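You operate a simulated robot arm through the tools that you are given. There is no shell and no other tool.

You are at the controls of a simulated robot arm. One attempt, no reset.

TASK
Wipe the cream off the short belt's end, then start the belt.
Fine: push the emergency stop in before you reach in; use the blue pad and put it back before you pull the stop out and reset. Set down upright: blue pad. What is to be rubbed or washed off counts as gone when no trace of it is left.

Only the result counts: the job must be done as asked and must still hold three seconds after the hand-in. Knocking over, shifting, dropping, spilling or breaking anything else fails it.

THE ROBOT
A 6-joint arm with a three-finger gripper, fixed in place. Base frame: the origin is at the foot of the arm, x ahead of it, y to its left, z up. Units: m, degrees, N and s.
Its first joint turns from -166.0 to 166.0 degrees. Payload 4.89 kg.
The TCP is the grasp point between the finger pads, 0.03 m short of the fingertips. In the tool frame z runs along the fingers and y along their closing line. Largest opening 0.164 m; the body of the gripper starts 0.125 m behind the TCP.
Orientation is that of the tool frame in the base frame, as [roll, pitch, yaw] about the fixed x, y, z axes, in that order (R = Rz(yaw) Ry(pitch) Rx(roll)). With the fingers straight down and closing along the base's y, the tool's x points along the base's -x, its y along +y and its z along -z.

THE INTERFACE
- The arm moves only by the tool nudge_tool. Its argument "motion" is a list of rows, each an object (a shift or turn left out is 0, a gripper value left out holds the last) with "linear": the shift along the base's x, y, z in cm, a list of three; "angular": the turn, a rotation vector about the base's x, y, z in degrees, a list of three; "gripper": the finger opening in cm, from 0 to 16.4. In form: [{"linear": [x, y, z], "angular": [wx, wy, wz], "gripper": gripper}, ...]. A call has 1 to 20 rows; each row shifts and turns the commanded pose from where the row before left it. A row lasts 0.2 s, in which the tool goes at most 0.05 m and 8.6 degrees; a call with a longer step from one row to the next is refused whole, and so is a gripper value outside its range. A pose out of reach is approached as far as the arm can. The call stops where the force on the tool passes 60 N (or 10 N more than at its start, if that is more) or the arm is blocked; 0.2 s more then pass. The fingers move at their own pace (about 0.108 m/s each) and stop on an object; they squeeze with about 21 N. The grip force told is the motor's: it shows also when the fingers shut on nothing. Time passes only in rows, and 0.2 s behind the last, so rows that do not move let the fingers close. The reply holds the time, the measured pose of the TCP, the force on the tool along the base axes, the opening and the grip force, in the units named above and with some noise, with the torque about the TCP (base axes, N m) and any sound that the robot's microphone picked up.
- Cameras (640 x 400 px; columns grow to the right, rows downward): "scene" is fixed at [0.22, 0.6496, 1.6819]; the picture's right is [-1.00, -0.01, 0.00], its down [-0.00, 0.29, -0.96] and it looks along [0.01, -0.96, -0.29] (base axes); focal length 318 px, centre (320, 200). "wrist" rides on the gripper at [0.076, -0.002, -0.152] in the tool frame; the picture's right is [0.02, 1.00, 0.00], its down [-0.88, 0.02, -0.47] and it looks along [-0.47, 0.01, 0.88] (tool axes); focal length 247 px, centre (320, 200). There is no depth. A picture from a camera that has moved, and an enlarged one, comes with that camera's place and axes in the base frame and with its lens. The place of the scene camera against the robot may be out by one fixed shift of up to 0.012 m in any direction.
- camera(camera): a new picture of that camera. The clock stands still meanwhile.
- move_column(by): slides the trunk up (or, below 0, down) by that many m; the arm rides with it, the base frame stays. It gives what a move gives, with no picture.
- enlarge(camera, box): a new picture of the part [left, top, right, bottom] of that camera's present view, enlarged. The clock stands still meanwhile.
- finish_job(): hands the job in; it is judged then, once.

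Places have to be worked out from the pictures, the camera data and where the tool is seen. Open the gripper and draw the arm clear of the work before you hand the job in, unless the task says otherwise.

The tools are called after "Emit:" as name(argument=value, ...) on one line, values as JSON. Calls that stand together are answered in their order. nudge_tool: Moves the arm, as the interface text tells. Its arguments: {"type":"object","properties":{"motion":{"type":"array","items":{"type":"object","properties":{"linear":{"type":"array","items":{"type":"number"}},"angular":{"type":"array","items":{"type":"number"}},"gripper":{"type":"number"}}}}},"required":["motion"]} The other tools are called the same way: move_column (by) slides the trunk up or down; camera (camera) takes a picture; enlarge (camera, box) takes an enlarged picture of a part of a camera's view; finish_job () hands the job in.

At the start:

```text
t: 0.0
tool_pos: [0.1269, -0.523, 1.2474]
ee_rot: [-180.0, 0.1, -180.0]
ft_force: [-0.1, 0.4, 0.1]
torque: [0.01, -0.01, 0.02]
grip_width: 0.1641
gripper_force: 0.2
trunk travel left (down, up): [-0.175, 0.215]
```

scene: 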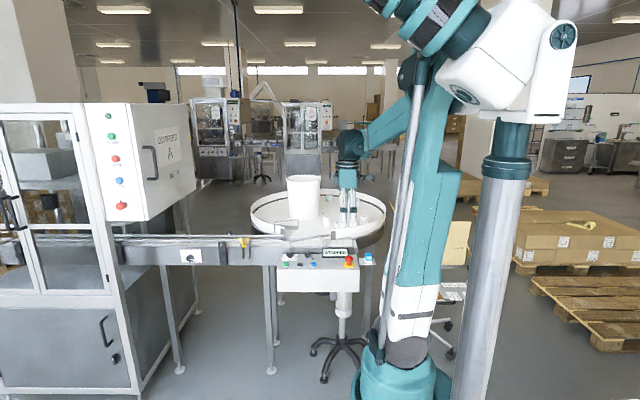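
wrist: 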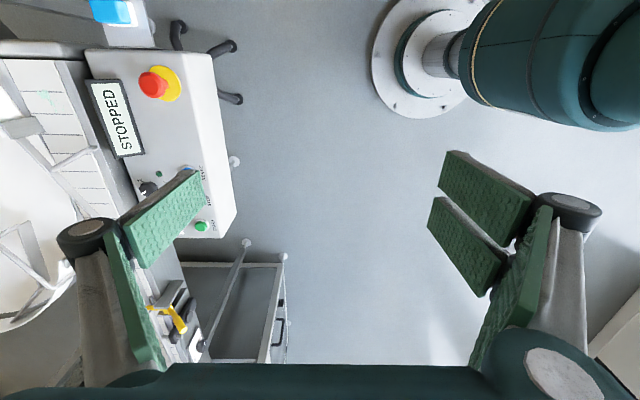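

I start by taking closer looks at the panel, the belt and the surroundings from both cameras.

Emit:
enlarge(camera="scene", box=[230, 160, 400, 300])

Emit:
enlarge(camera="scene", box=[100, 200, 280, 300])

Emit:
enlarge(camera="wrist", box=[0, 0, 260, 180])

Emit:
enlarge(camera="wrist", box=[0, 150, 300, 400])

```text
2.86 times, centred on (315, 230) of scene
camera zoom: at [0.22, 0.6496, 1.6819], right [-1.0, -0.01, 0.0], down [0.0, 0.29, -0.96], along [0.01, -0.96, -0.29], focal length 908 px, centre (334, 114)
```

zoom: 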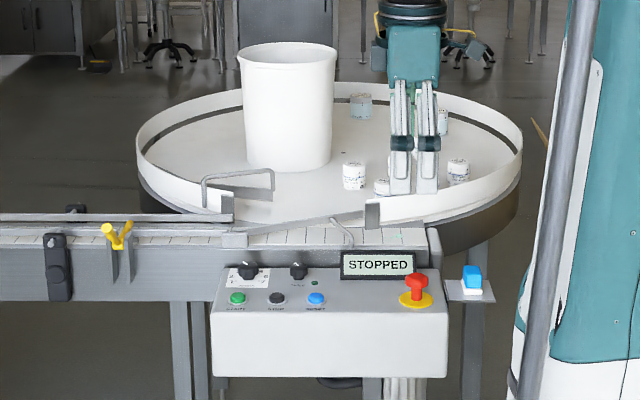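

```text
3.56 times, centred on (190, 250) of scene
camera zoom: at [0.22, 0.6496, 1.6819], right [-1.0, -0.01, 0.0], down [0.0, 0.29, -0.96], along [0.01, -0.96, -0.29], focal length 1130 px, centre (782, 22)
```

zoom: 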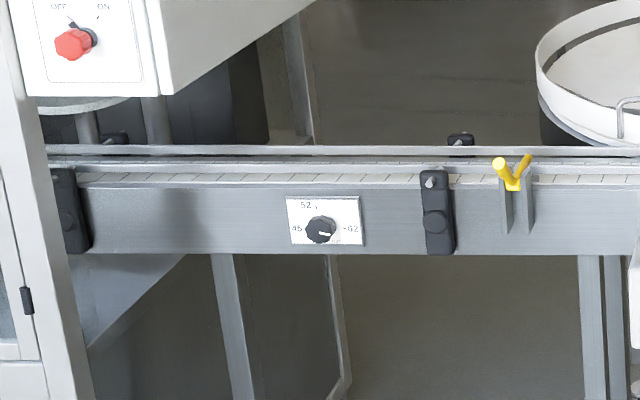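

```text
2.22 times, centred on (130, 90) of wrist
camera zoom: at [0.0501, -0.5259, 1.3999], right [-0.02, 1.0, 0.0], down [0.88, 0.02, 0.47], along [0.47, 0.01, -0.88], focal length 549 px, centre (742, 444)
```

zoom: 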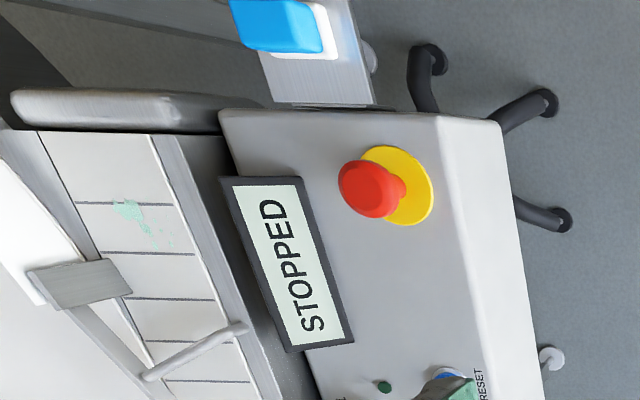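

```text
1.60 times, centred on (150, 275) of wrist
camera zoom: at [0.0501, -0.5259, 1.3999], right [-0.02, 1.0, 0.0], down [0.88, 0.02, 0.47], along [0.47, 0.01, -0.88], focal length 395 px, centre (592, 80)
```

zoom: 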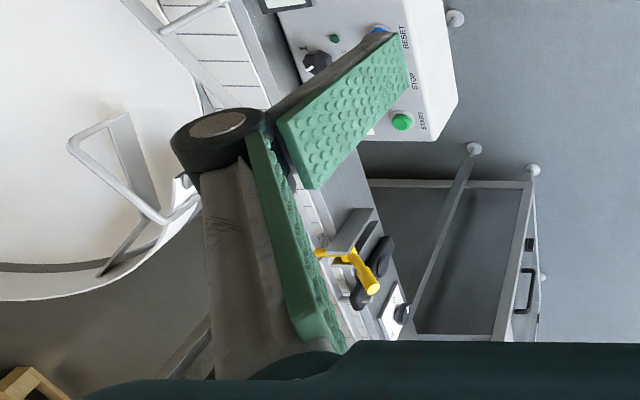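

The e-stop appears to be near (0.085, -0.824, 0.916), the pad near (-0.02, -0.858, 0.92), and the mint smear near (0.106, -1.015, 0.92). I move the wrist camera above this area at the same height for a better view.

Emit:
nudge_tool(motion=[{"linear": [-2.5, -3, 0]}, {"linear": [-2.5, -3, 0]}, {"linear": [-2.5, -3, 0]}, {"linear": [-2.5, -3, 0]}, {"linear": [-2.5, -3, 0]}])

Emit:
camera(camera="wrist")

Emit:
camera(camera="scene")

```text
t: 1.2
tool_pos: [0.003, -0.6736, 1.2489]
ee_rot: [179.9, 0.1, 179.9]
ft_force: [0.6, 1.3, 0.0]
torque: [-0.12, 0.07, 0.01]
grip_width: 0.1641
gripper_force: 0.1
trunk travel left (down, up): [-0.175, 0.215]
```

```text
taken
camera wrist: at [-0.0753, -0.6759, 1.4008], right [-0.02, 1.0, 0.0], down [0.88, 0.02, 0.47], along [0.47, 0.01, -0.88], focal length 247 px, centre (320, 200)
```

wrist: 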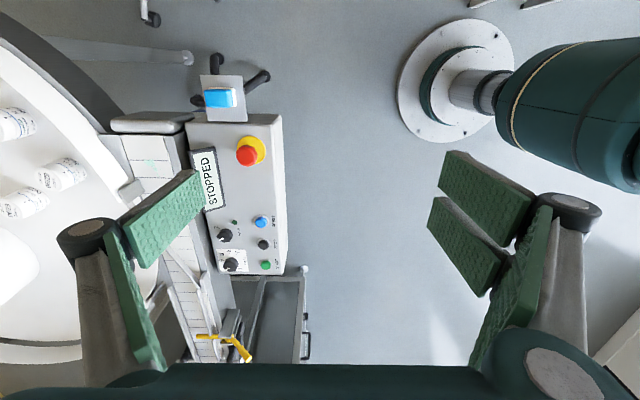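

```text
taken
```

scene: 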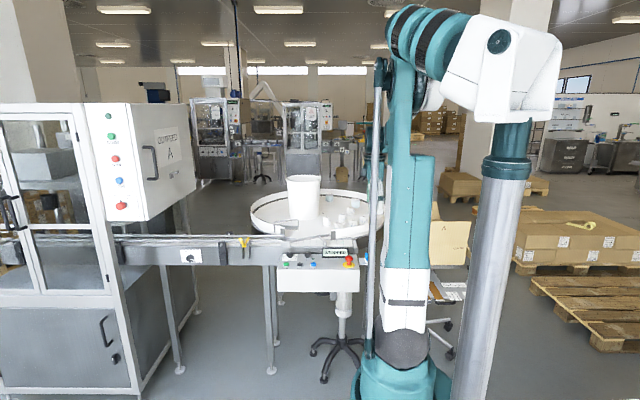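

Emit:
enlarge(camera="wrist", box=[90, 60, 310, 200])

Emit:
enlarge(camera="wrist", box=[180, 180, 320, 290])

Emit:
enlarge(camera="wrist", box=[90, 100, 210, 200])

```text
2.86 times, centred on (200, 130) of wrist
camera zoom: at [-0.0753, -0.6759, 1.4008], right [-0.02, 1.0, 0.0], down [0.88, 0.02, 0.47], along [0.47, 0.01, -0.88], focal length 706 px, centre (663, 400)
```

zoom: 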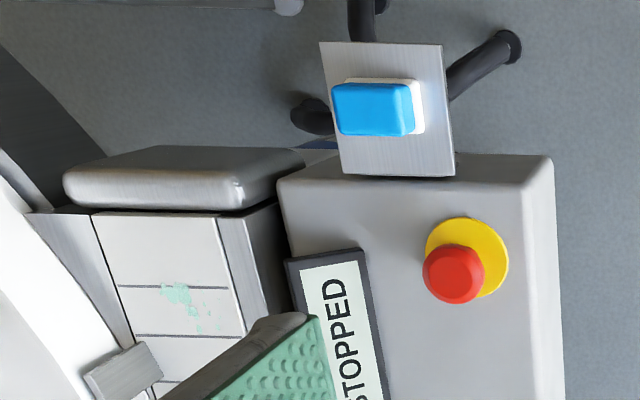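

```text
3.64 times, centred on (250, 235) of wrist
camera zoom: at [-0.0753, -0.6759, 1.4008], right [-0.02, 1.0, 0.0], down [0.88, 0.02, 0.47], along [0.47, 0.01, -0.88], focal length 898 px, centre (574, 73)
```

zoom: 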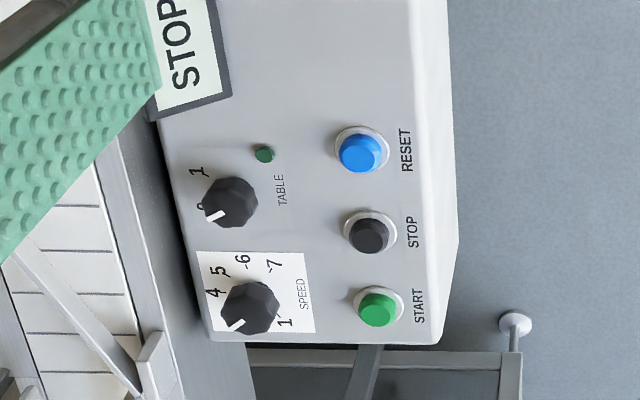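

```text
4.00 times, centred on (150, 150) of wrist
camera zoom: at [-0.0753, -0.6759, 1.4008], right [-0.02, 1.0, 0.0], down [0.88, 0.02, 0.47], along [0.47, 0.01, -0.88], focal length 988 px, centre (1000, 400)
```

zoom: 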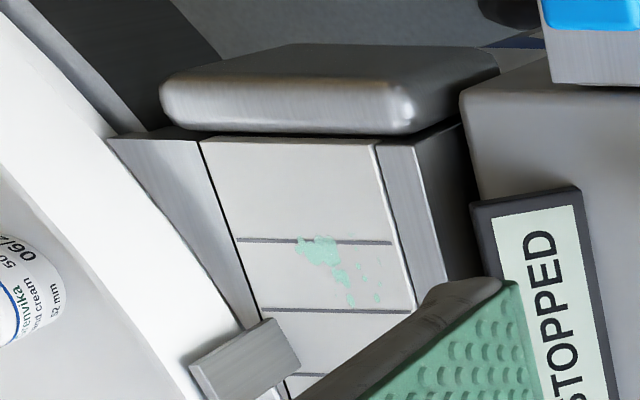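

The controls are clear: the START (green), STOP (black) and RESET (blue) buttons, the e-stop, the pad on its shelf and the mint smear on the belt end. I lower the camera for more accurate positions.

Emit:
nudge_tool(motion=[{"linear": [-0.16, -2.9, -3.0]}, {"linear": [-0.16, -2.9, -3.0]}, {"linear": [-0.16, -2.9, -3.0]}, {"linear": [-0.16, -2.9, -3.0]}, {"linear": [-0.16, -2.9, -3.0]}])

Emit:
camera(camera="wrist")

Emit:
camera(camera="scene")

```text
t: 2.4
tool_pos: [-0.0051, -0.8182, 1.097]
ee_rot: [-179.9, 0.0, 180.0]
ft_force: [-0.1, 1.4, 1.0]
torque: [-0.31, 0.02, 0.03]
grip_width: 0.1643
gripper_force: 0.0
trunk travel left (down, up): [-0.175, 0.215]
```

```text
taken
camera wrist: at [-0.0829, -0.8199, 1.2498], right [-0.02, 1.0, 0.0], down [0.88, 0.02, 0.47], along [0.47, 0.01, -0.88], focal length 247 px, centre (320, 200)
```

wrist: 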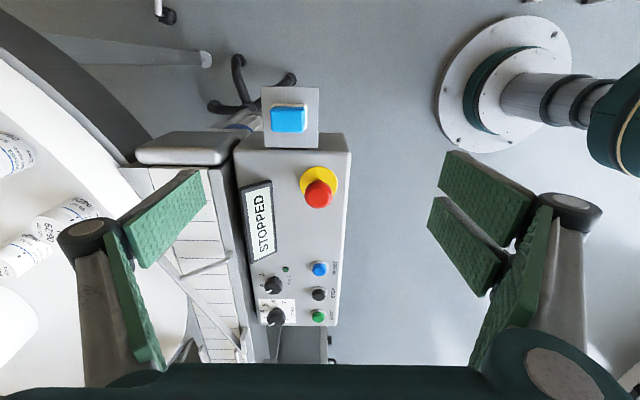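

```text
taken
```

scene: 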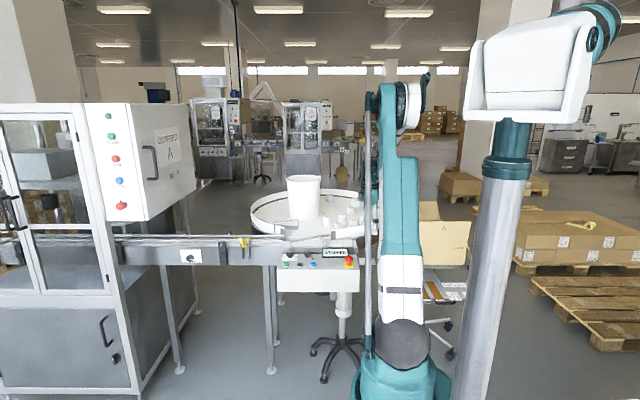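

Emit:
enlarge(camera="wrist", box=[230, 80, 370, 220])

Emit:
enlarge(camera="wrist", box=[230, 220, 370, 340])

Emit:
enlarge(camera="wrist", box=[110, 120, 260, 240])

Emit:
enlarge(camera="scene", box=[260, 220, 390, 300])

```text
2.86 times, centred on (300, 150) of wrist
camera zoom: at [-0.0829, -0.8199, 1.2498], right [-0.02, 1.0, 0.0], down [0.88, 0.02, 0.47], along [0.47, 0.01, -0.88], focal length 706 px, centre (377, 343)
```

zoom: 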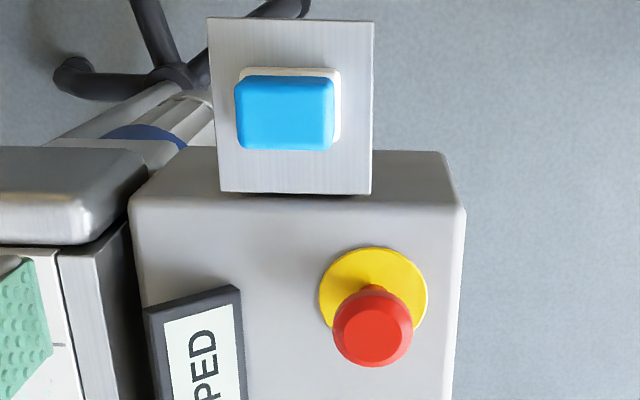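

```text
3.33 times, centred on (300, 280) of wrist
camera zoom: at [-0.0829, -0.8199, 1.2498], right [-0.02, 1.0, 0.0], down [0.88, 0.02, 0.47], along [0.47, 0.01, -0.88], focal length 823 px, centre (387, -67)
```

zoom: 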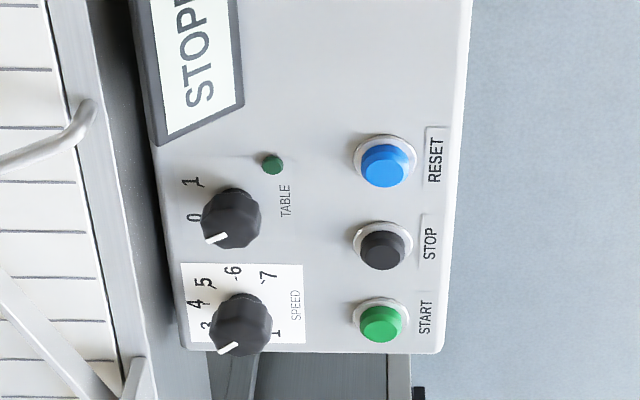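

```text
3.33 times, centred on (185, 180) of wrist
camera zoom: at [-0.0829, -0.8199, 1.2498], right [-0.02, 1.0, 0.0], down [0.88, 0.02, 0.47], along [0.47, 0.01, -0.88], focal length 823 px, centre (770, 267)
```

zoom: 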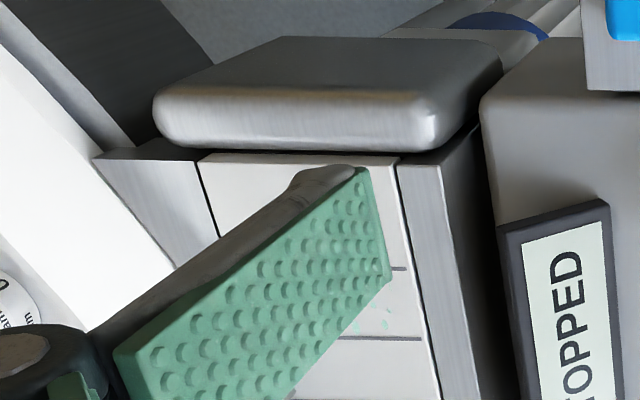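

```text
4.92 times, centred on (325, 260) of scene
camera zoom: at [0.22, 0.6496, 1.6819], right [-1.0, -0.01, 0.0], down [0.0, 0.29, -0.96], along [0.01, -0.96, -0.29], focal length 1565 px, centre (295, -95)
```

zoom: 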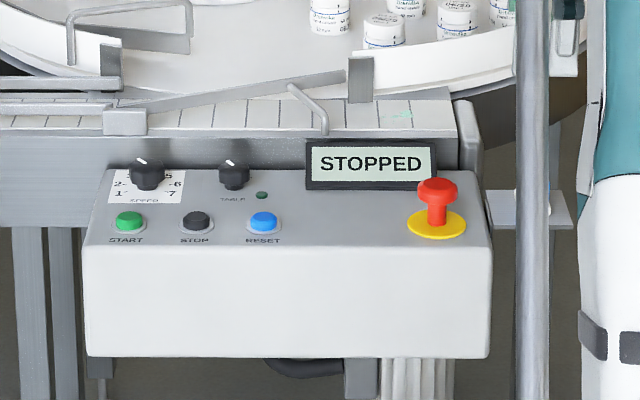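

The plate and panel tops are both around z≈0.88, the pad is centred near (-0.023, -0.861), and the e-stop's cap top is around z≈0.93. I back off to -x and go lower, to view the pad, e-stop and smear from the side.

Emit:
nudge_tool(motion=[{"linear": [-3.6, -0.7, -1.5]}, {"linear": [-3.6, -0.7, -1.5]}, {"linear": [-3.6, -0.7, -2.5]}, {"linear": [-3.0, -0.7, -3]}, {"linear": [-2.5, -0.7, -3]}, {"linear": [-2.0, -0.7, -3]}])

Emit:
camera(camera="wrist")

Emit:
camera(camera="scene")

```text
t: 3.8
tool_pos: [-0.1912, -0.8611, 0.9537]
ee_rot: [-179.9, 0.0, 179.9]
ft_force: [0.7, 0.6, 0.1]
torque: [-0.14, 0.12, -0.05]
grip_width: 0.1642
gripper_force: 0.1
trunk travel left (down, up): [-0.175, 0.215]
```

```text
taken
camera wrist: at [-0.2683, -0.8637, 1.1062], right [-0.02, 1.0, 0.0], down [0.88, 0.02, 0.47], along [0.47, 0.01, -0.88], focal length 247 px, centre (320, 200)
```

wrist: 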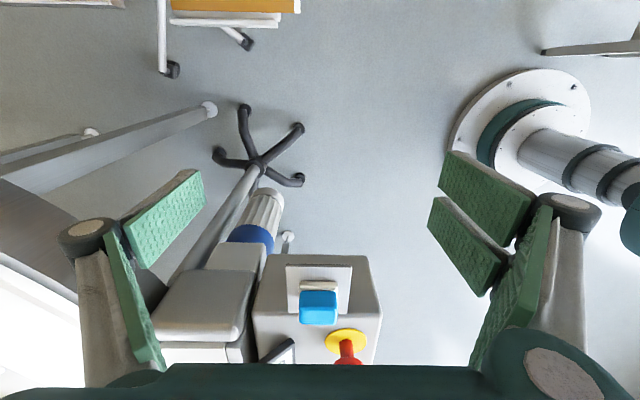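

```text
taken
```

scene: 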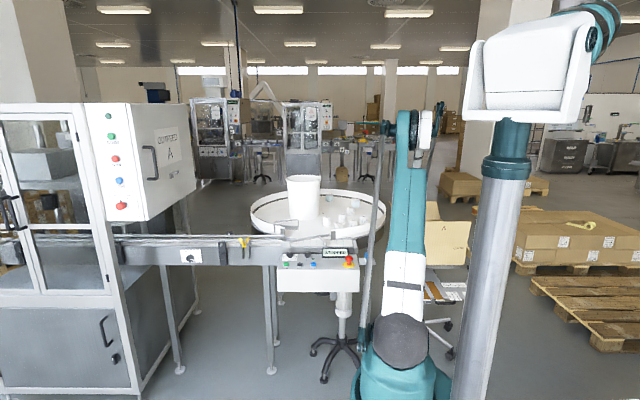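

Emit:
enlarge(camera="wrist", box=[250, 250, 390, 370])

Emit:
enlarge(camera="wrist", box=[140, 200, 300, 370])

Emit:
enlarge(camera="scene", box=[315, 225, 385, 285])

```text
3.33 times, centred on (320, 310) of wrist
camera zoom: at [-0.2683, -0.8637, 1.1062], right [-0.02, 1.0, 0.0], down [0.88, 0.02, 0.47], along [0.47, 0.01, -0.88], focal length 823 px, centre (320, -167)
```

zoom: 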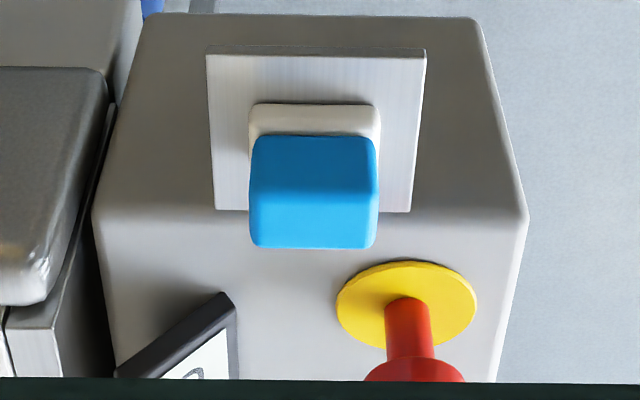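

```text
2.35 times, centred on (220, 285) of wrist
camera zoom: at [-0.2683, -0.8637, 1.1062], right [-0.02, 1.0, 0.0], down [0.88, 0.02, 0.47], along [0.47, 0.01, -0.88], focal length 581 px, centre (555, 0)
```

zoom: 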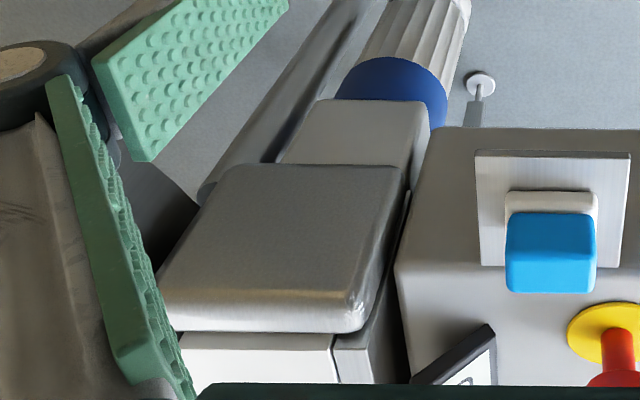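

```text
6.67 times, centred on (350, 255) of scene
camera zoom: at [0.22, 0.6496, 1.6819], right [-1.0, -0.01, 0.0], down [0.0, 0.29, -0.96], along [0.01, -0.96, -0.29], focal length 2119 px, centre (120, -167)
```

zoom: 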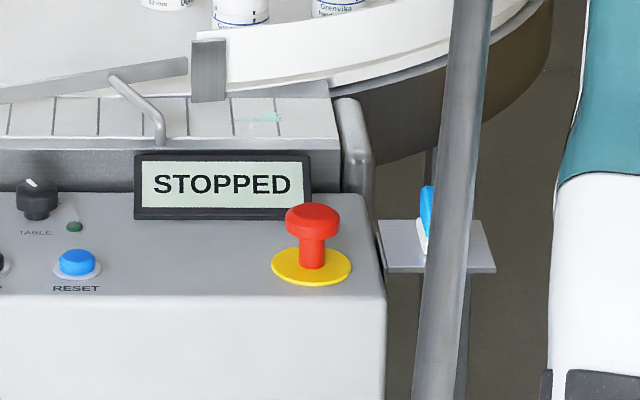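

Combining views, I place the e-stop axis at about (0.081, -0.8185), with the disc at z≈0.886 and the cap top at z≈0.935. The pad covers x -0.041..-0.009 and z 0.888..0.923. I close the gripper and go above the e-stop.

Emit:
nudge_tool(motion=[{"linear": [0, 0, 4.8], "gripper": 0}, {"linear": [0, 0, 4.8]}, {"linear": [4.54, 0.71, 0]}, {"linear": [4.54, 0.71, 0]}, {"linear": [4.54, 0.71, 0]}, {"linear": [4.54, 0.71, 0]}, {"linear": [4.54, 0.71, 0]}, {"linear": [4.54, 0.71, 0]}, {"linear": [0, 0, -2]}])

Emit:
camera(camera="wrist")

Emit:
enlarge(camera="scene", box=[260, 190, 390, 290])

```text
t: 5.8
tool_pos: [0.086, -0.8175, 1.028]
ee_rot: [-179.9, -0.1, -180.0]
ft_force: [-0.7, 0.7, 0.4]
torque: [-0.13, 0.0, 0.01]
grip_width: 0.0003
gripper_force: 21.4
trunk travel left (down, up): [-0.175, 0.215]
```

```text
taken
camera wrist: at [0.0088, -0.8195, 1.1805], right [-0.02, 1.0, 0.0], down [0.88, 0.02, 0.47], along [0.47, 0.01, -0.88], focal length 247 px, centre (320, 200)
```

wrist: 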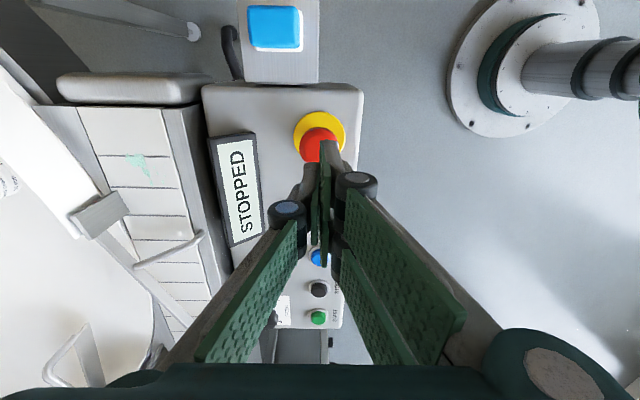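

```text
4.00 times, centred on (325, 240) of scene
camera zoom: at [0.22, 0.6496, 1.6819], right [-1.0, -0.01, 0.0], down [0.0, 0.29, -0.96], along [0.01, -0.96, -0.29], focal length 1271 px, centre (300, 40)
```

zoom: 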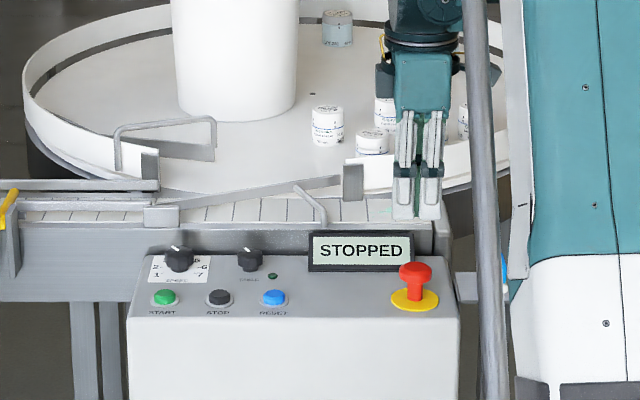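

Emit:
enlarge(camera="wrist", box=[260, 90, 380, 200])

Emit:
enlarge(camera="scene", box=[335, 215, 375, 275])

```text
3.64 times, centred on (320, 145) of wrist
camera zoom: at [0.0088, -0.8195, 1.1805], right [-0.02, 1.0, 0.0], down [0.88, 0.02, 0.47], along [0.47, 0.01, -0.88], focal length 898 px, centre (320, 400)
```

zoom: 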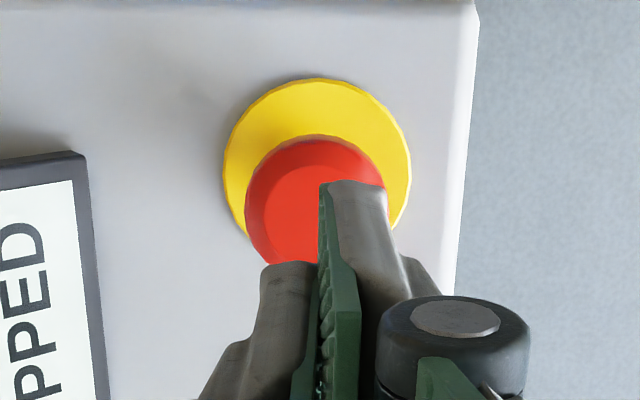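

```text
6.67 times, centred on (355, 245) of scene
camera zoom: at [0.22, 0.6496, 1.6819], right [-1.0, -0.01, 0.0], down [0.0, 0.29, -0.96], along [0.01, -0.96, -0.29], focal length 2119 px, centre (87, -100)
```

zoom: 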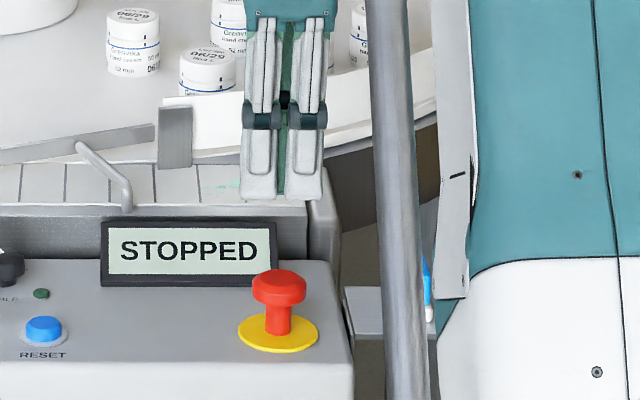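

The wrist view shows the closed fingertips nearly centred over the red cap. I shift 4 mm toward -x and descend to just above the cap, then press slowly.

Emit:
nudge_tool(motion=[{"linear": [-0.4, -0.1, -2]}, {"linear": [0, 0, -2]}, {"linear": [0, 0, -1]}, {"linear": [0, 0, -0.4]}, {"linear": [0, 0, -0.4]}, {"linear": [0, 0, -0.4]}])

Emit:
camera(camera="wrist")

Emit:
enlarge(camera="scene", box=[315, 215, 395, 275])

```text
t: 7.2
tool_pos: [0.081, -0.8196, 0.9654]
ee_rot: [-180.0, 0.0, 179.8]
ft_force: [0.9, 0.4, 0.0]
torque: [-0.01, -0.03, 0.0]
grip_width: 0.0
gripper_force: 20.7
trunk travel left (down, up): [-0.175, 0.215]
```

```text
taken
camera wrist: at [0.0029, -0.8217, 1.1183], right [-0.02, 1.0, 0.0], down [0.88, 0.02, 0.47], along [0.47, 0.01, -0.88], focal length 247 px, centre (320, 200)
```

wrist: 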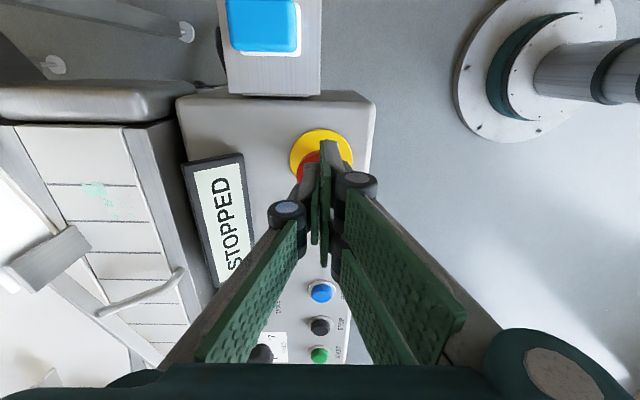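

```text
6.67 times, centred on (355, 245) of scene
camera zoom: at [0.22, 0.6496, 1.6819], right [-1.0, -0.01, 0.0], down [0.0, 0.29, -0.96], along [0.01, -0.96, -0.29], focal length 2119 px, centre (87, -100)
```

zoom: 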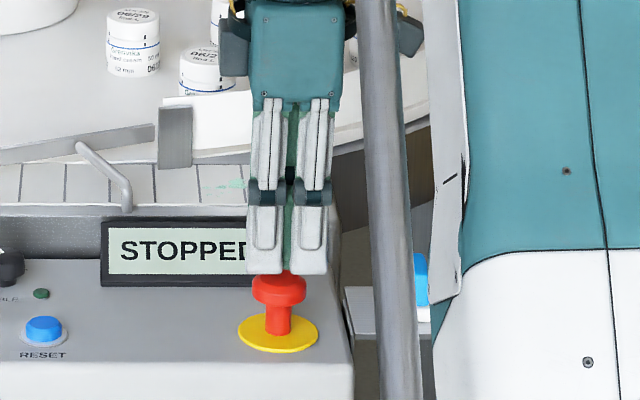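

Emit:
enlarge(camera="wrist", box=[270, 110, 370, 200])

Emit:
enlarge(camera="scene", box=[340, 240, 370, 270])

```text
4.44 times, centred on (320, 155) of wrist
camera zoom: at [0.0029, -0.8217, 1.1183], right [-0.02, 1.0, 0.0], down [0.88, 0.02, 0.47], along [0.47, 0.01, -0.88], focal length 1098 px, centre (320, 400)
```

zoom: 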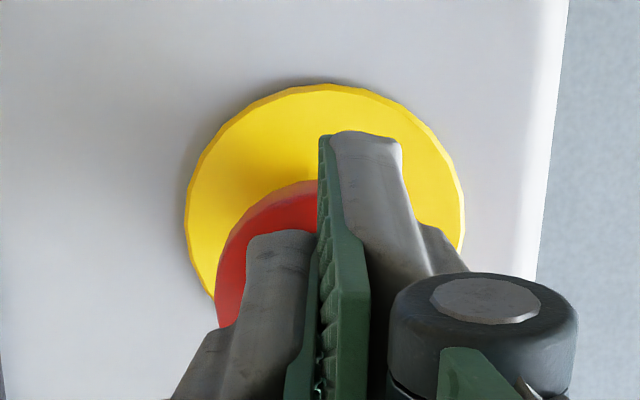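

```text
13.33 times, centred on (355, 255) of scene
camera zoom: at [0.22, 0.6496, 1.6819], right [-1.0, -0.01, 0.0], down [0.0, 0.29, -0.96], along [0.01, -0.96, -0.29], focal length 4237 px, centre (-147, -533)
```

zoom: 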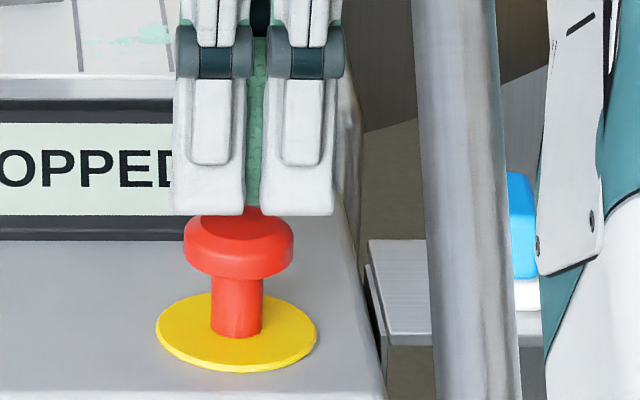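

The fingertips sit right over the cap with no force yet; in the scene the cap is about 4 mm toward +x of the tip. I nudge +x by 3 mm and press down in small steps.

Emit:
nudge_tool(motion=[{"linear": [0.3, 0.1, 0]}, {"linear": [0, 0, -0.2]}, {"linear": [0, 0, -0.2]}, {"linear": [0, 0, -0.2]}, {"linear": [0, 0, -0.2]}, {"linear": [0, 0, -0.2]}])

```text
t: 8.6
tool_pos: [0.0845, -0.8189, 0.9572]
ee_rot: [-180.0, 0.0, 180.0]
ft_force: [-2.2, -0.1, 3.9]
torque: [0.0, 0.02, -0.01]
grip_width: 0.006
gripper_force: 45.1
trunk travel left (down, up): [-0.175, 0.215]
```

Emit:
enlarge(camera="wrist", box=[270, 110, 370, 200])

Emit:
enlarge(camera="scene", box=[340, 240, 370, 270])

```text
4.44 times, centred on (320, 155) of wrist
camera zoom: at [0.0059, -0.8203, 1.1096], right [-0.02, 1.0, 0.0], down [0.88, 0.02, 0.47], along [0.47, 0.01, -0.88], focal length 1098 px, centre (320, 400)
```

zoom: 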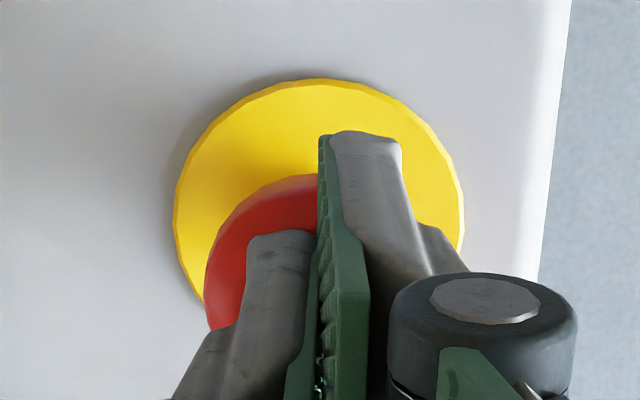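

```text
13.33 times, centred on (355, 255) of scene
camera zoom: at [0.22, 0.6496, 1.6819], right [-1.0, -0.01, 0.0], down [0.0, 0.29, -0.96], along [0.01, -0.96, -0.29], focal length 4237 px, centre (-147, -533)
```

zoom: 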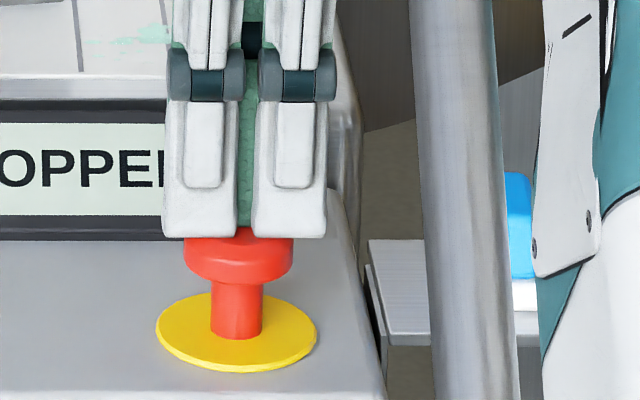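

Contact has started (about 4 N). I keep pressing in small steps and watch force and sound.

Emit:
nudge_tool(motion=[{"linear": [0, 0, -0.2]}, {"linear": [0, 0, -0.2]}, {"linear": [0, 0, -0.2]}, {"linear": [0, 0, -0.2]}])

Emit:
enlarge(camera="scene", box=[340, 240, 370, 270])

```text
t: 9.6
tool_pos: [0.0821, -0.8182, 0.9497]
ee_rot: [180.0, 0.0, 180.0]
ft_force: [0.3, -0.3, -0.1]
torque: [-0.01, 0.01, -0.04]
grip_width: 0.0001
gripper_force: 45.5
trunk travel left (down, up): [-0.175, 0.215]
```

```text
13.33 times, centred on (355, 255) of scene
camera zoom: at [0.22, 0.6496, 1.6819], right [-1.0, -0.01, 0.0], down [0.0, 0.29, -0.96], along [0.01, -0.96, -0.29], focal length 4237 px, centre (-147, -533)
```

zoom: 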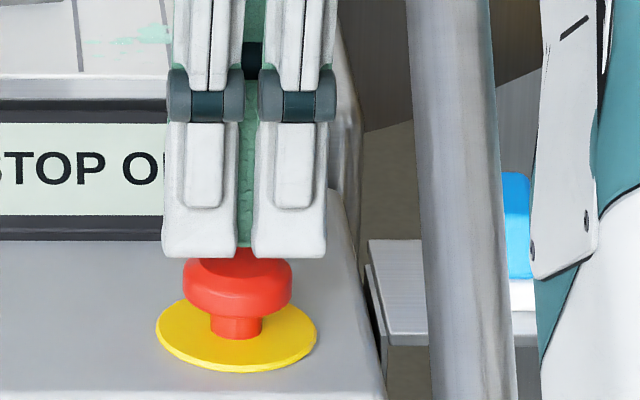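

The cap dropped in and the display changed. I raise the tool and check the display.

Emit:
nudge_tool(motion=[{"linear": [0, 0, 3]}, {"linear": [-2, 0, 4]}, {"linear": [-4, 0, 2], "gripper": 6}])

Emit:
enlarge(camera="scene", box=[310, 225, 390, 285])

Emit:
camera(camera="wrist")

```text
t: 10.4
tool_pos: [0.0247, -0.8177, 1.0396]
ee_rot: [180.0, 0.0, 180.0]
ft_force: [1.2, -0.3, -1.1]
torque: [0.06, 0.23, 0.0]
grip_width: 0.06
gripper_force: 0.0
trunk travel left (down, up): [-0.175, 0.215]
```

```text
6.67 times, centred on (350, 255) of scene
camera zoom: at [0.22, 0.6496, 1.6819], right [-1.0, -0.01, 0.0], down [0.0, 0.29, -0.96], along [0.01, -0.96, -0.29], focal length 2119 px, centre (120, -167)
```

zoom: 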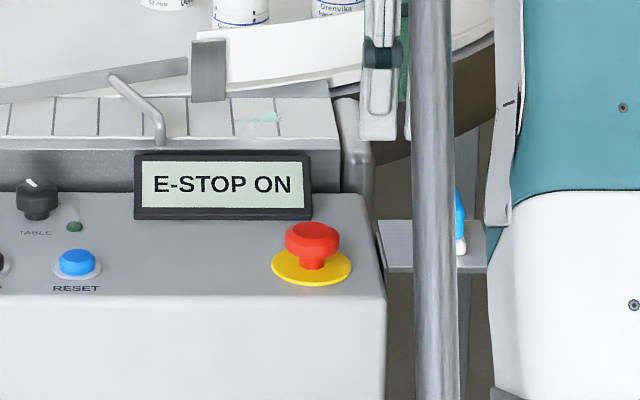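

```text
taken
camera wrist: at [-0.0522, -0.8216, 1.1912], right [-0.02, 1.0, 0.0], down [0.88, 0.02, 0.47], along [0.47, 0.01, -0.88], focal length 247 px, centre (320, 200)
```

wrist: 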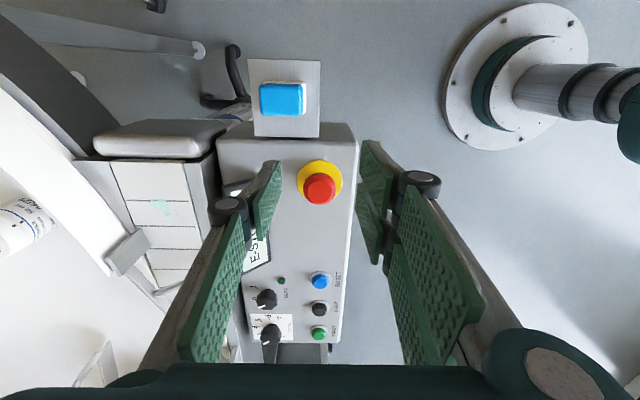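

The display reads E-STOP ON. Before taking the pad I test whether the arm reaches over the smear with the tool pointing straight down, staying high.

Emit:
nudge_tool(motion=[{"linear": [1.7, -4.04, 0.4]}, {"linear": [1.7, -4.04, 0.4]}, {"linear": [1.7, -4.04, 0.4]}, {"linear": [1.7, -4.04, 0.4]}, {"linear": [1.7, -4.04, 0.4]}])

Emit:
camera(camera="wrist")

Emit:
camera(camera="scene")

```text
t: 11.6
tool_pos: [0.1054, -1.0177, 1.0583]
ee_rot: [180.0, 0.0, 179.9]
ft_force: [-1.0, 1.4, 1.0]
torque: [-0.17, -0.11, 0.02]
grip_width: 0.0598
gripper_force: 0.0
trunk travel left (down, up): [-0.175, 0.215]
```

```text
taken
camera wrist: at [0.0288, -1.0202, 1.2118], right [-0.02, 1.0, 0.0], down [0.88, 0.02, 0.47], along [0.47, 0.01, -0.88], focal length 247 px, centre (320, 200)
```

wrist: 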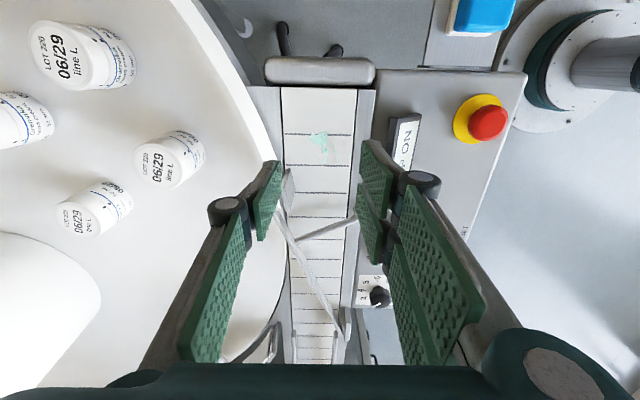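

```text
taken
```

scene: 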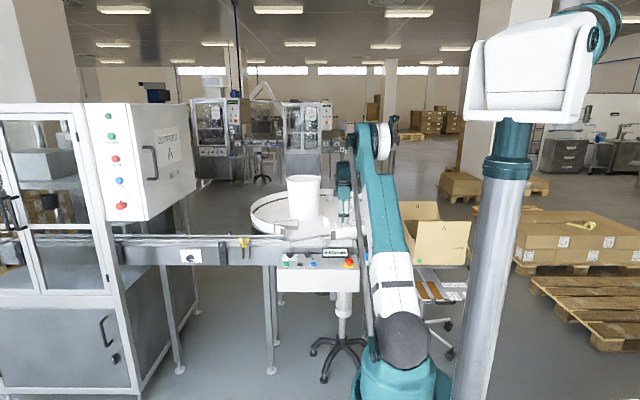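

The arm reaches over the smear with the tool straight down. I enlarge this view to locate the smear and the things around it.

Emit:
enlarge(camera="wrist", box=[250, 50, 390, 180])

Emit:
enlarge(camera="wrist", box=[230, 130, 390, 290])

Emit:
enlarge(camera="scene", box=[315, 190, 385, 270])

```text
3.08 times, centred on (320, 115) of wrist
camera zoom: at [0.0288, -1.0202, 1.2118], right [-0.02, 1.0, 0.0], down [0.88, 0.02, 0.47], along [0.47, 0.01, -0.88], focal length 760 px, centre (320, 462)
```

zoom: 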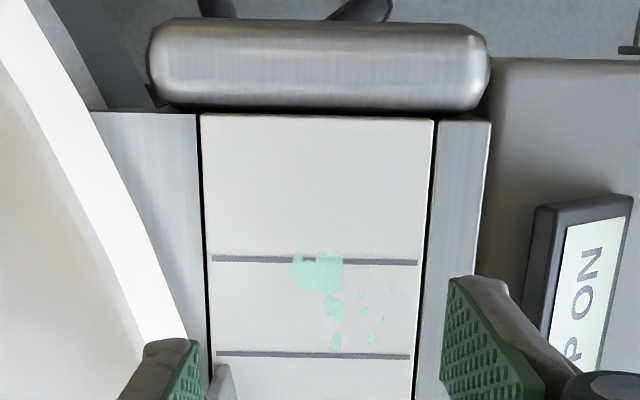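

```text
2.50 times, centred on (310, 210) of wrist
camera zoom: at [0.0288, -1.0202, 1.2118], right [-0.02, 1.0, 0.0], down [0.88, 0.02, 0.47], along [0.47, 0.01, -0.88], focal length 617 px, centre (345, 175)
```

zoom: 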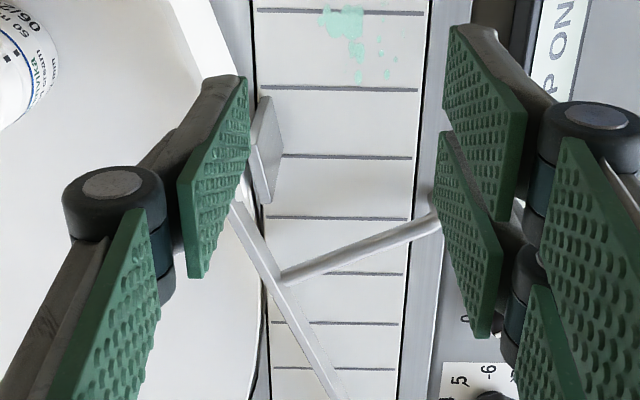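

```text
5.00 times, centred on (350, 230) of scene
camera zoom: at [0.22, 0.6496, 1.6819], right [-1.0, -0.01, 0.0], down [0.0, 0.29, -0.96], along [0.01, -0.96, -0.29], focal length 1589 px, centre (170, 50)
```

zoom: 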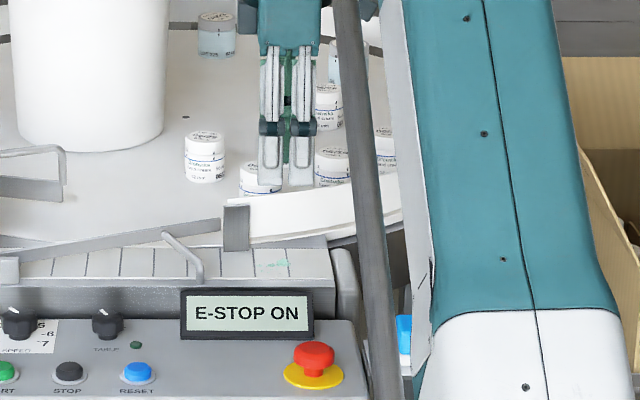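

The belt surface is at z≈0.918. The smear spans about x 0.092–0.135 and y -1.030…-0.993, with the upright guide plate near x≥0.14, y≈-1.06. Now I go above the pad with the gripper opened to 8 cm.

Emit:
nudge_tool(motion=[{"linear": [-2.6, 3.14, 0], "gripper": 8}, {"linear": [-2.6, 3.14, 0]}, {"linear": [-2.6, 3.14, 0]}, {"linear": [-2.6, 3.14, 0]}, {"linear": [-2.6, 3.14, 0]}, {"linear": [0, 0, -3]}, {"linear": [0, 0, -2]}])

Emit:
camera(camera="wrist")

Emit:
enlarge(camera="scene", box=[330, 205, 400, 285])

```text
t: 13.2
tool_pos: [-0.0254, -0.8625, 1.0099]
ee_rot: [179.9, 0.1, -180.0]
ft_force: [-0.2, 1.1, 0.7]
torque: [-0.2, 0.01, -0.02]
grip_width: 0.0799
gripper_force: 0.2
trunk travel left (down, up): [-0.175, 0.215]
```

```text
taken
camera wrist: at [-0.102, -0.865, 1.1618], right [-0.02, 1.0, 0.0], down [0.88, 0.02, 0.47], along [0.47, 0.01, -0.88], focal length 247 px, centre (320, 200)
```

wrist: 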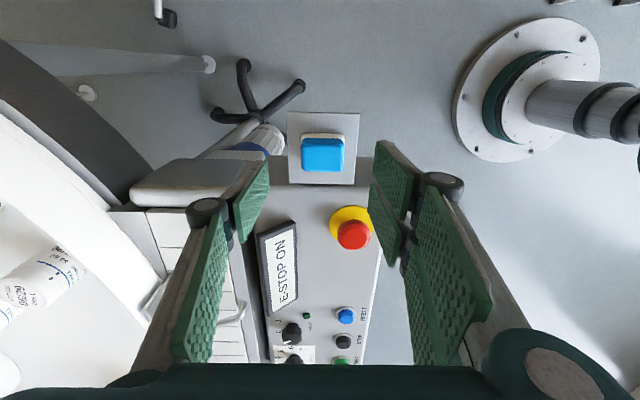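

```text
5.00 times, centred on (365, 245) of scene
camera zoom: at [0.22, 0.6496, 1.6819], right [-1.0, -0.01, 0.0], down [0.0, 0.29, -0.96], along [0.01, -0.96, -0.29], focal length 1589 px, centre (95, -25)
```

zoom: 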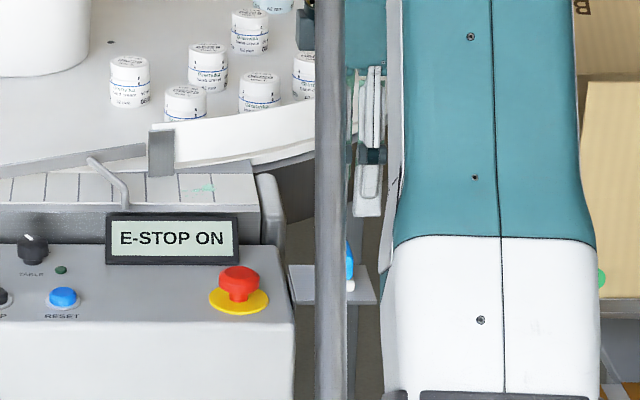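

Emit:
enlarge(camera="wrist", box=[260, 100, 400, 220])

```text
3.33 times, centred on (330, 160) of wrist
camera zoom: at [-0.102, -0.865, 1.1618], right [-0.02, 1.0, 0.0], down [0.88, 0.02, 0.47], along [0.47, 0.01, -0.88], focal length 823 px, centre (287, 333)
```

zoom: 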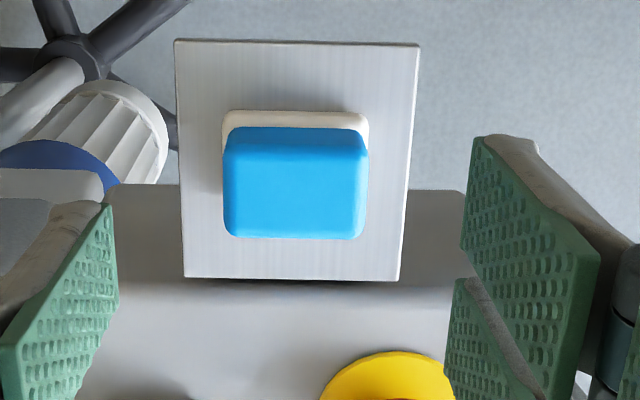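

The pad is centred between the fingers (pad about 43 mm wide in y, centre y≈-0.861). I lower to just above grasp height and check.

Emit:
nudge_tool(motion=[{"linear": [0.2, 0.1, -2.5]}, {"linear": [0, 0, -2.5]}, {"linear": [0, 0, -1.5]}, {"linear": [0, 0, -1]}])

Emit:
enlarge(camera="wrist", box=[230, 60, 420, 220])

Emit:
enlarge(camera="scene", box=[340, 240, 390, 280])

```text
t: 14.2
tool_pos: [-0.0215, -0.8623, 0.9323]
ee_rot: [-180.0, 0.0, 179.9]
ft_force: [0.0, -0.2, 0.6]
torque: [-0.02, 0.02, -0.01]
grip_width: 0.0799
gripper_force: 0.2
trunk travel left (down, up): [-0.175, 0.215]
```

```text
2.50 times, centred on (325, 140) of wrist
camera zoom: at [-0.0985, -0.8638, 1.0855], right [-0.02, 1.0, 0.0], down [0.88, 0.02, 0.47], along [0.47, 0.01, -0.88], focal length 617 px, centre (308, 350)
```

zoom: 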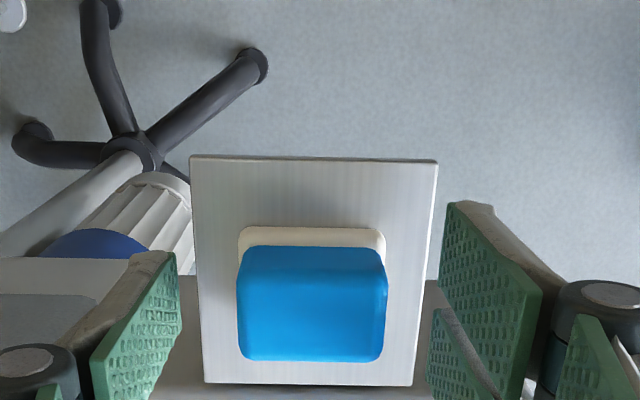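

```text
10.00 times, centred on (365, 260) of scene
camera zoom: at [0.22, 0.6496, 1.6819], right [-1.0, -0.01, 0.0], down [0.0, 0.29, -0.96], along [0.01, -0.96, -0.29], focal length 3178 px, centre (-130, -400)
```

zoom: 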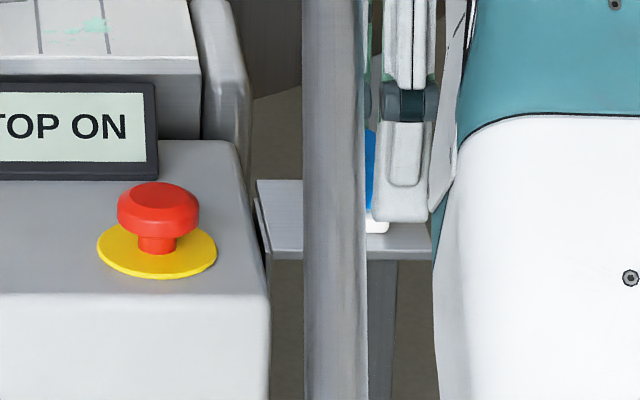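

Scene and wrist agree that the fingertips are about 1.5 cm above the plate, straddling the pad. I lower 1 cm and close on the pad.

Emit:
nudge_tool(motion=[{"linear": [-0.2, 0.1, -0.5]}, {"linear": [0, 0, -0.5]}, {"gripper": 3.0}, {}, {}])

Emit:
enlarge(camera="wrist", box=[230, 60, 420, 220])

Emit:
enlarge(camera="scene", box=[340, 240, 390, 280])

```text
t: 15.4
tool_pos: [-0.0226, -0.8603, 0.9235]
ee_rot: [-180.0, 0.0, 179.9]
ft_force: [-0.9, -1.3, 3.2]
torque: [-0.05, -0.01, -0.03]
grip_width: 0.0472
gripper_force: 20.9
trunk travel left (down, up): [-0.175, 0.215]
```

```text
2.50 times, centred on (325, 140) of wrist
camera zoom: at [-0.1002, -0.8632, 1.0759], right [-0.02, 1.0, 0.0], down [0.88, 0.02, 0.47], along [0.47, 0.01, -0.88], focal length 617 px, centre (308, 350)
```

zoom: 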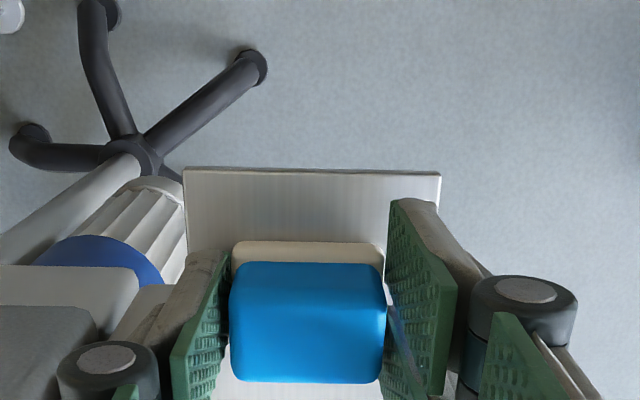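

```text
10.00 times, centred on (365, 260) of scene
camera zoom: at [0.22, 0.6496, 1.6819], right [-1.0, -0.01, 0.0], down [0.0, 0.29, -0.96], along [0.01, -0.96, -0.29], focal length 3178 px, centre (-130, -400)
```

zoom: 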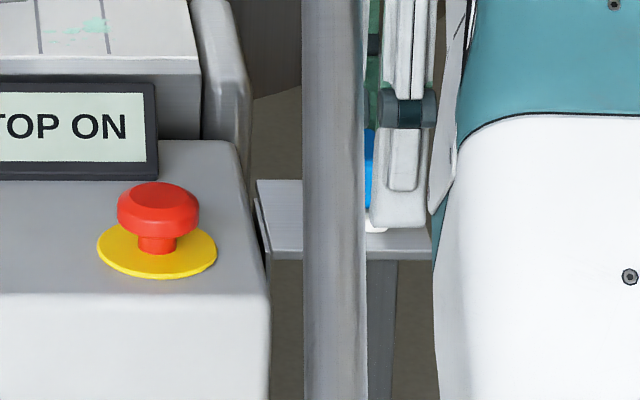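

The pad is gripped (4.7 cm, 21 N). I lift it straight up and check.

Emit:
nudge_tool(motion=[{"linear": [0, 0, 0.5]}, {"linear": [0, 0, 1.5]}, {"linear": [0, 0, 3]}, {"linear": [0, 0, 4]}, {"linear": [0, 0, 3]}])

Emit:
camera(camera="wrist")

Emit:
enlarge(camera="scene", box=[330, 205, 400, 285])

```text
t: 16.6
tool_pos: [-0.0229, -0.8622, 1.0453]
ee_rot: [180.0, 0.1, 180.0]
ft_force: [0.3, -0.7, -0.4]
torque: [0.12, -0.05, -0.02]
grip_width: 0.0473
gripper_force: 21.7
trunk travel left (down, up): [-0.175, 0.215]
```

```text
taken
camera wrist: at [-0.1002, -0.8642, 1.1978], right [-0.02, 1.0, 0.0], down [0.88, 0.02, 0.47], along [0.47, 0.01, -0.88], focal length 247 px, centre (320, 200)
```

wrist: 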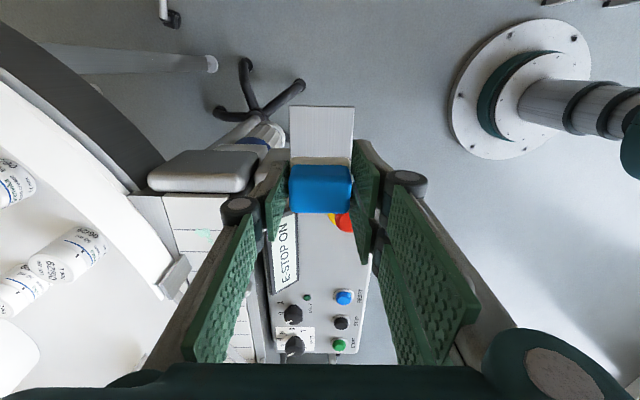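

```text
5.00 times, centred on (365, 245) of scene
camera zoom: at [0.22, 0.6496, 1.6819], right [-1.0, -0.01, 0.0], down [0.0, 0.29, -0.96], along [0.01, -0.96, -0.29], focal length 1589 px, centre (95, -25)
```

zoom: 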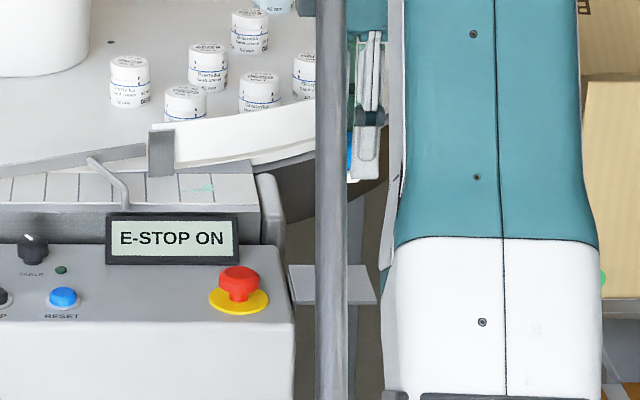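

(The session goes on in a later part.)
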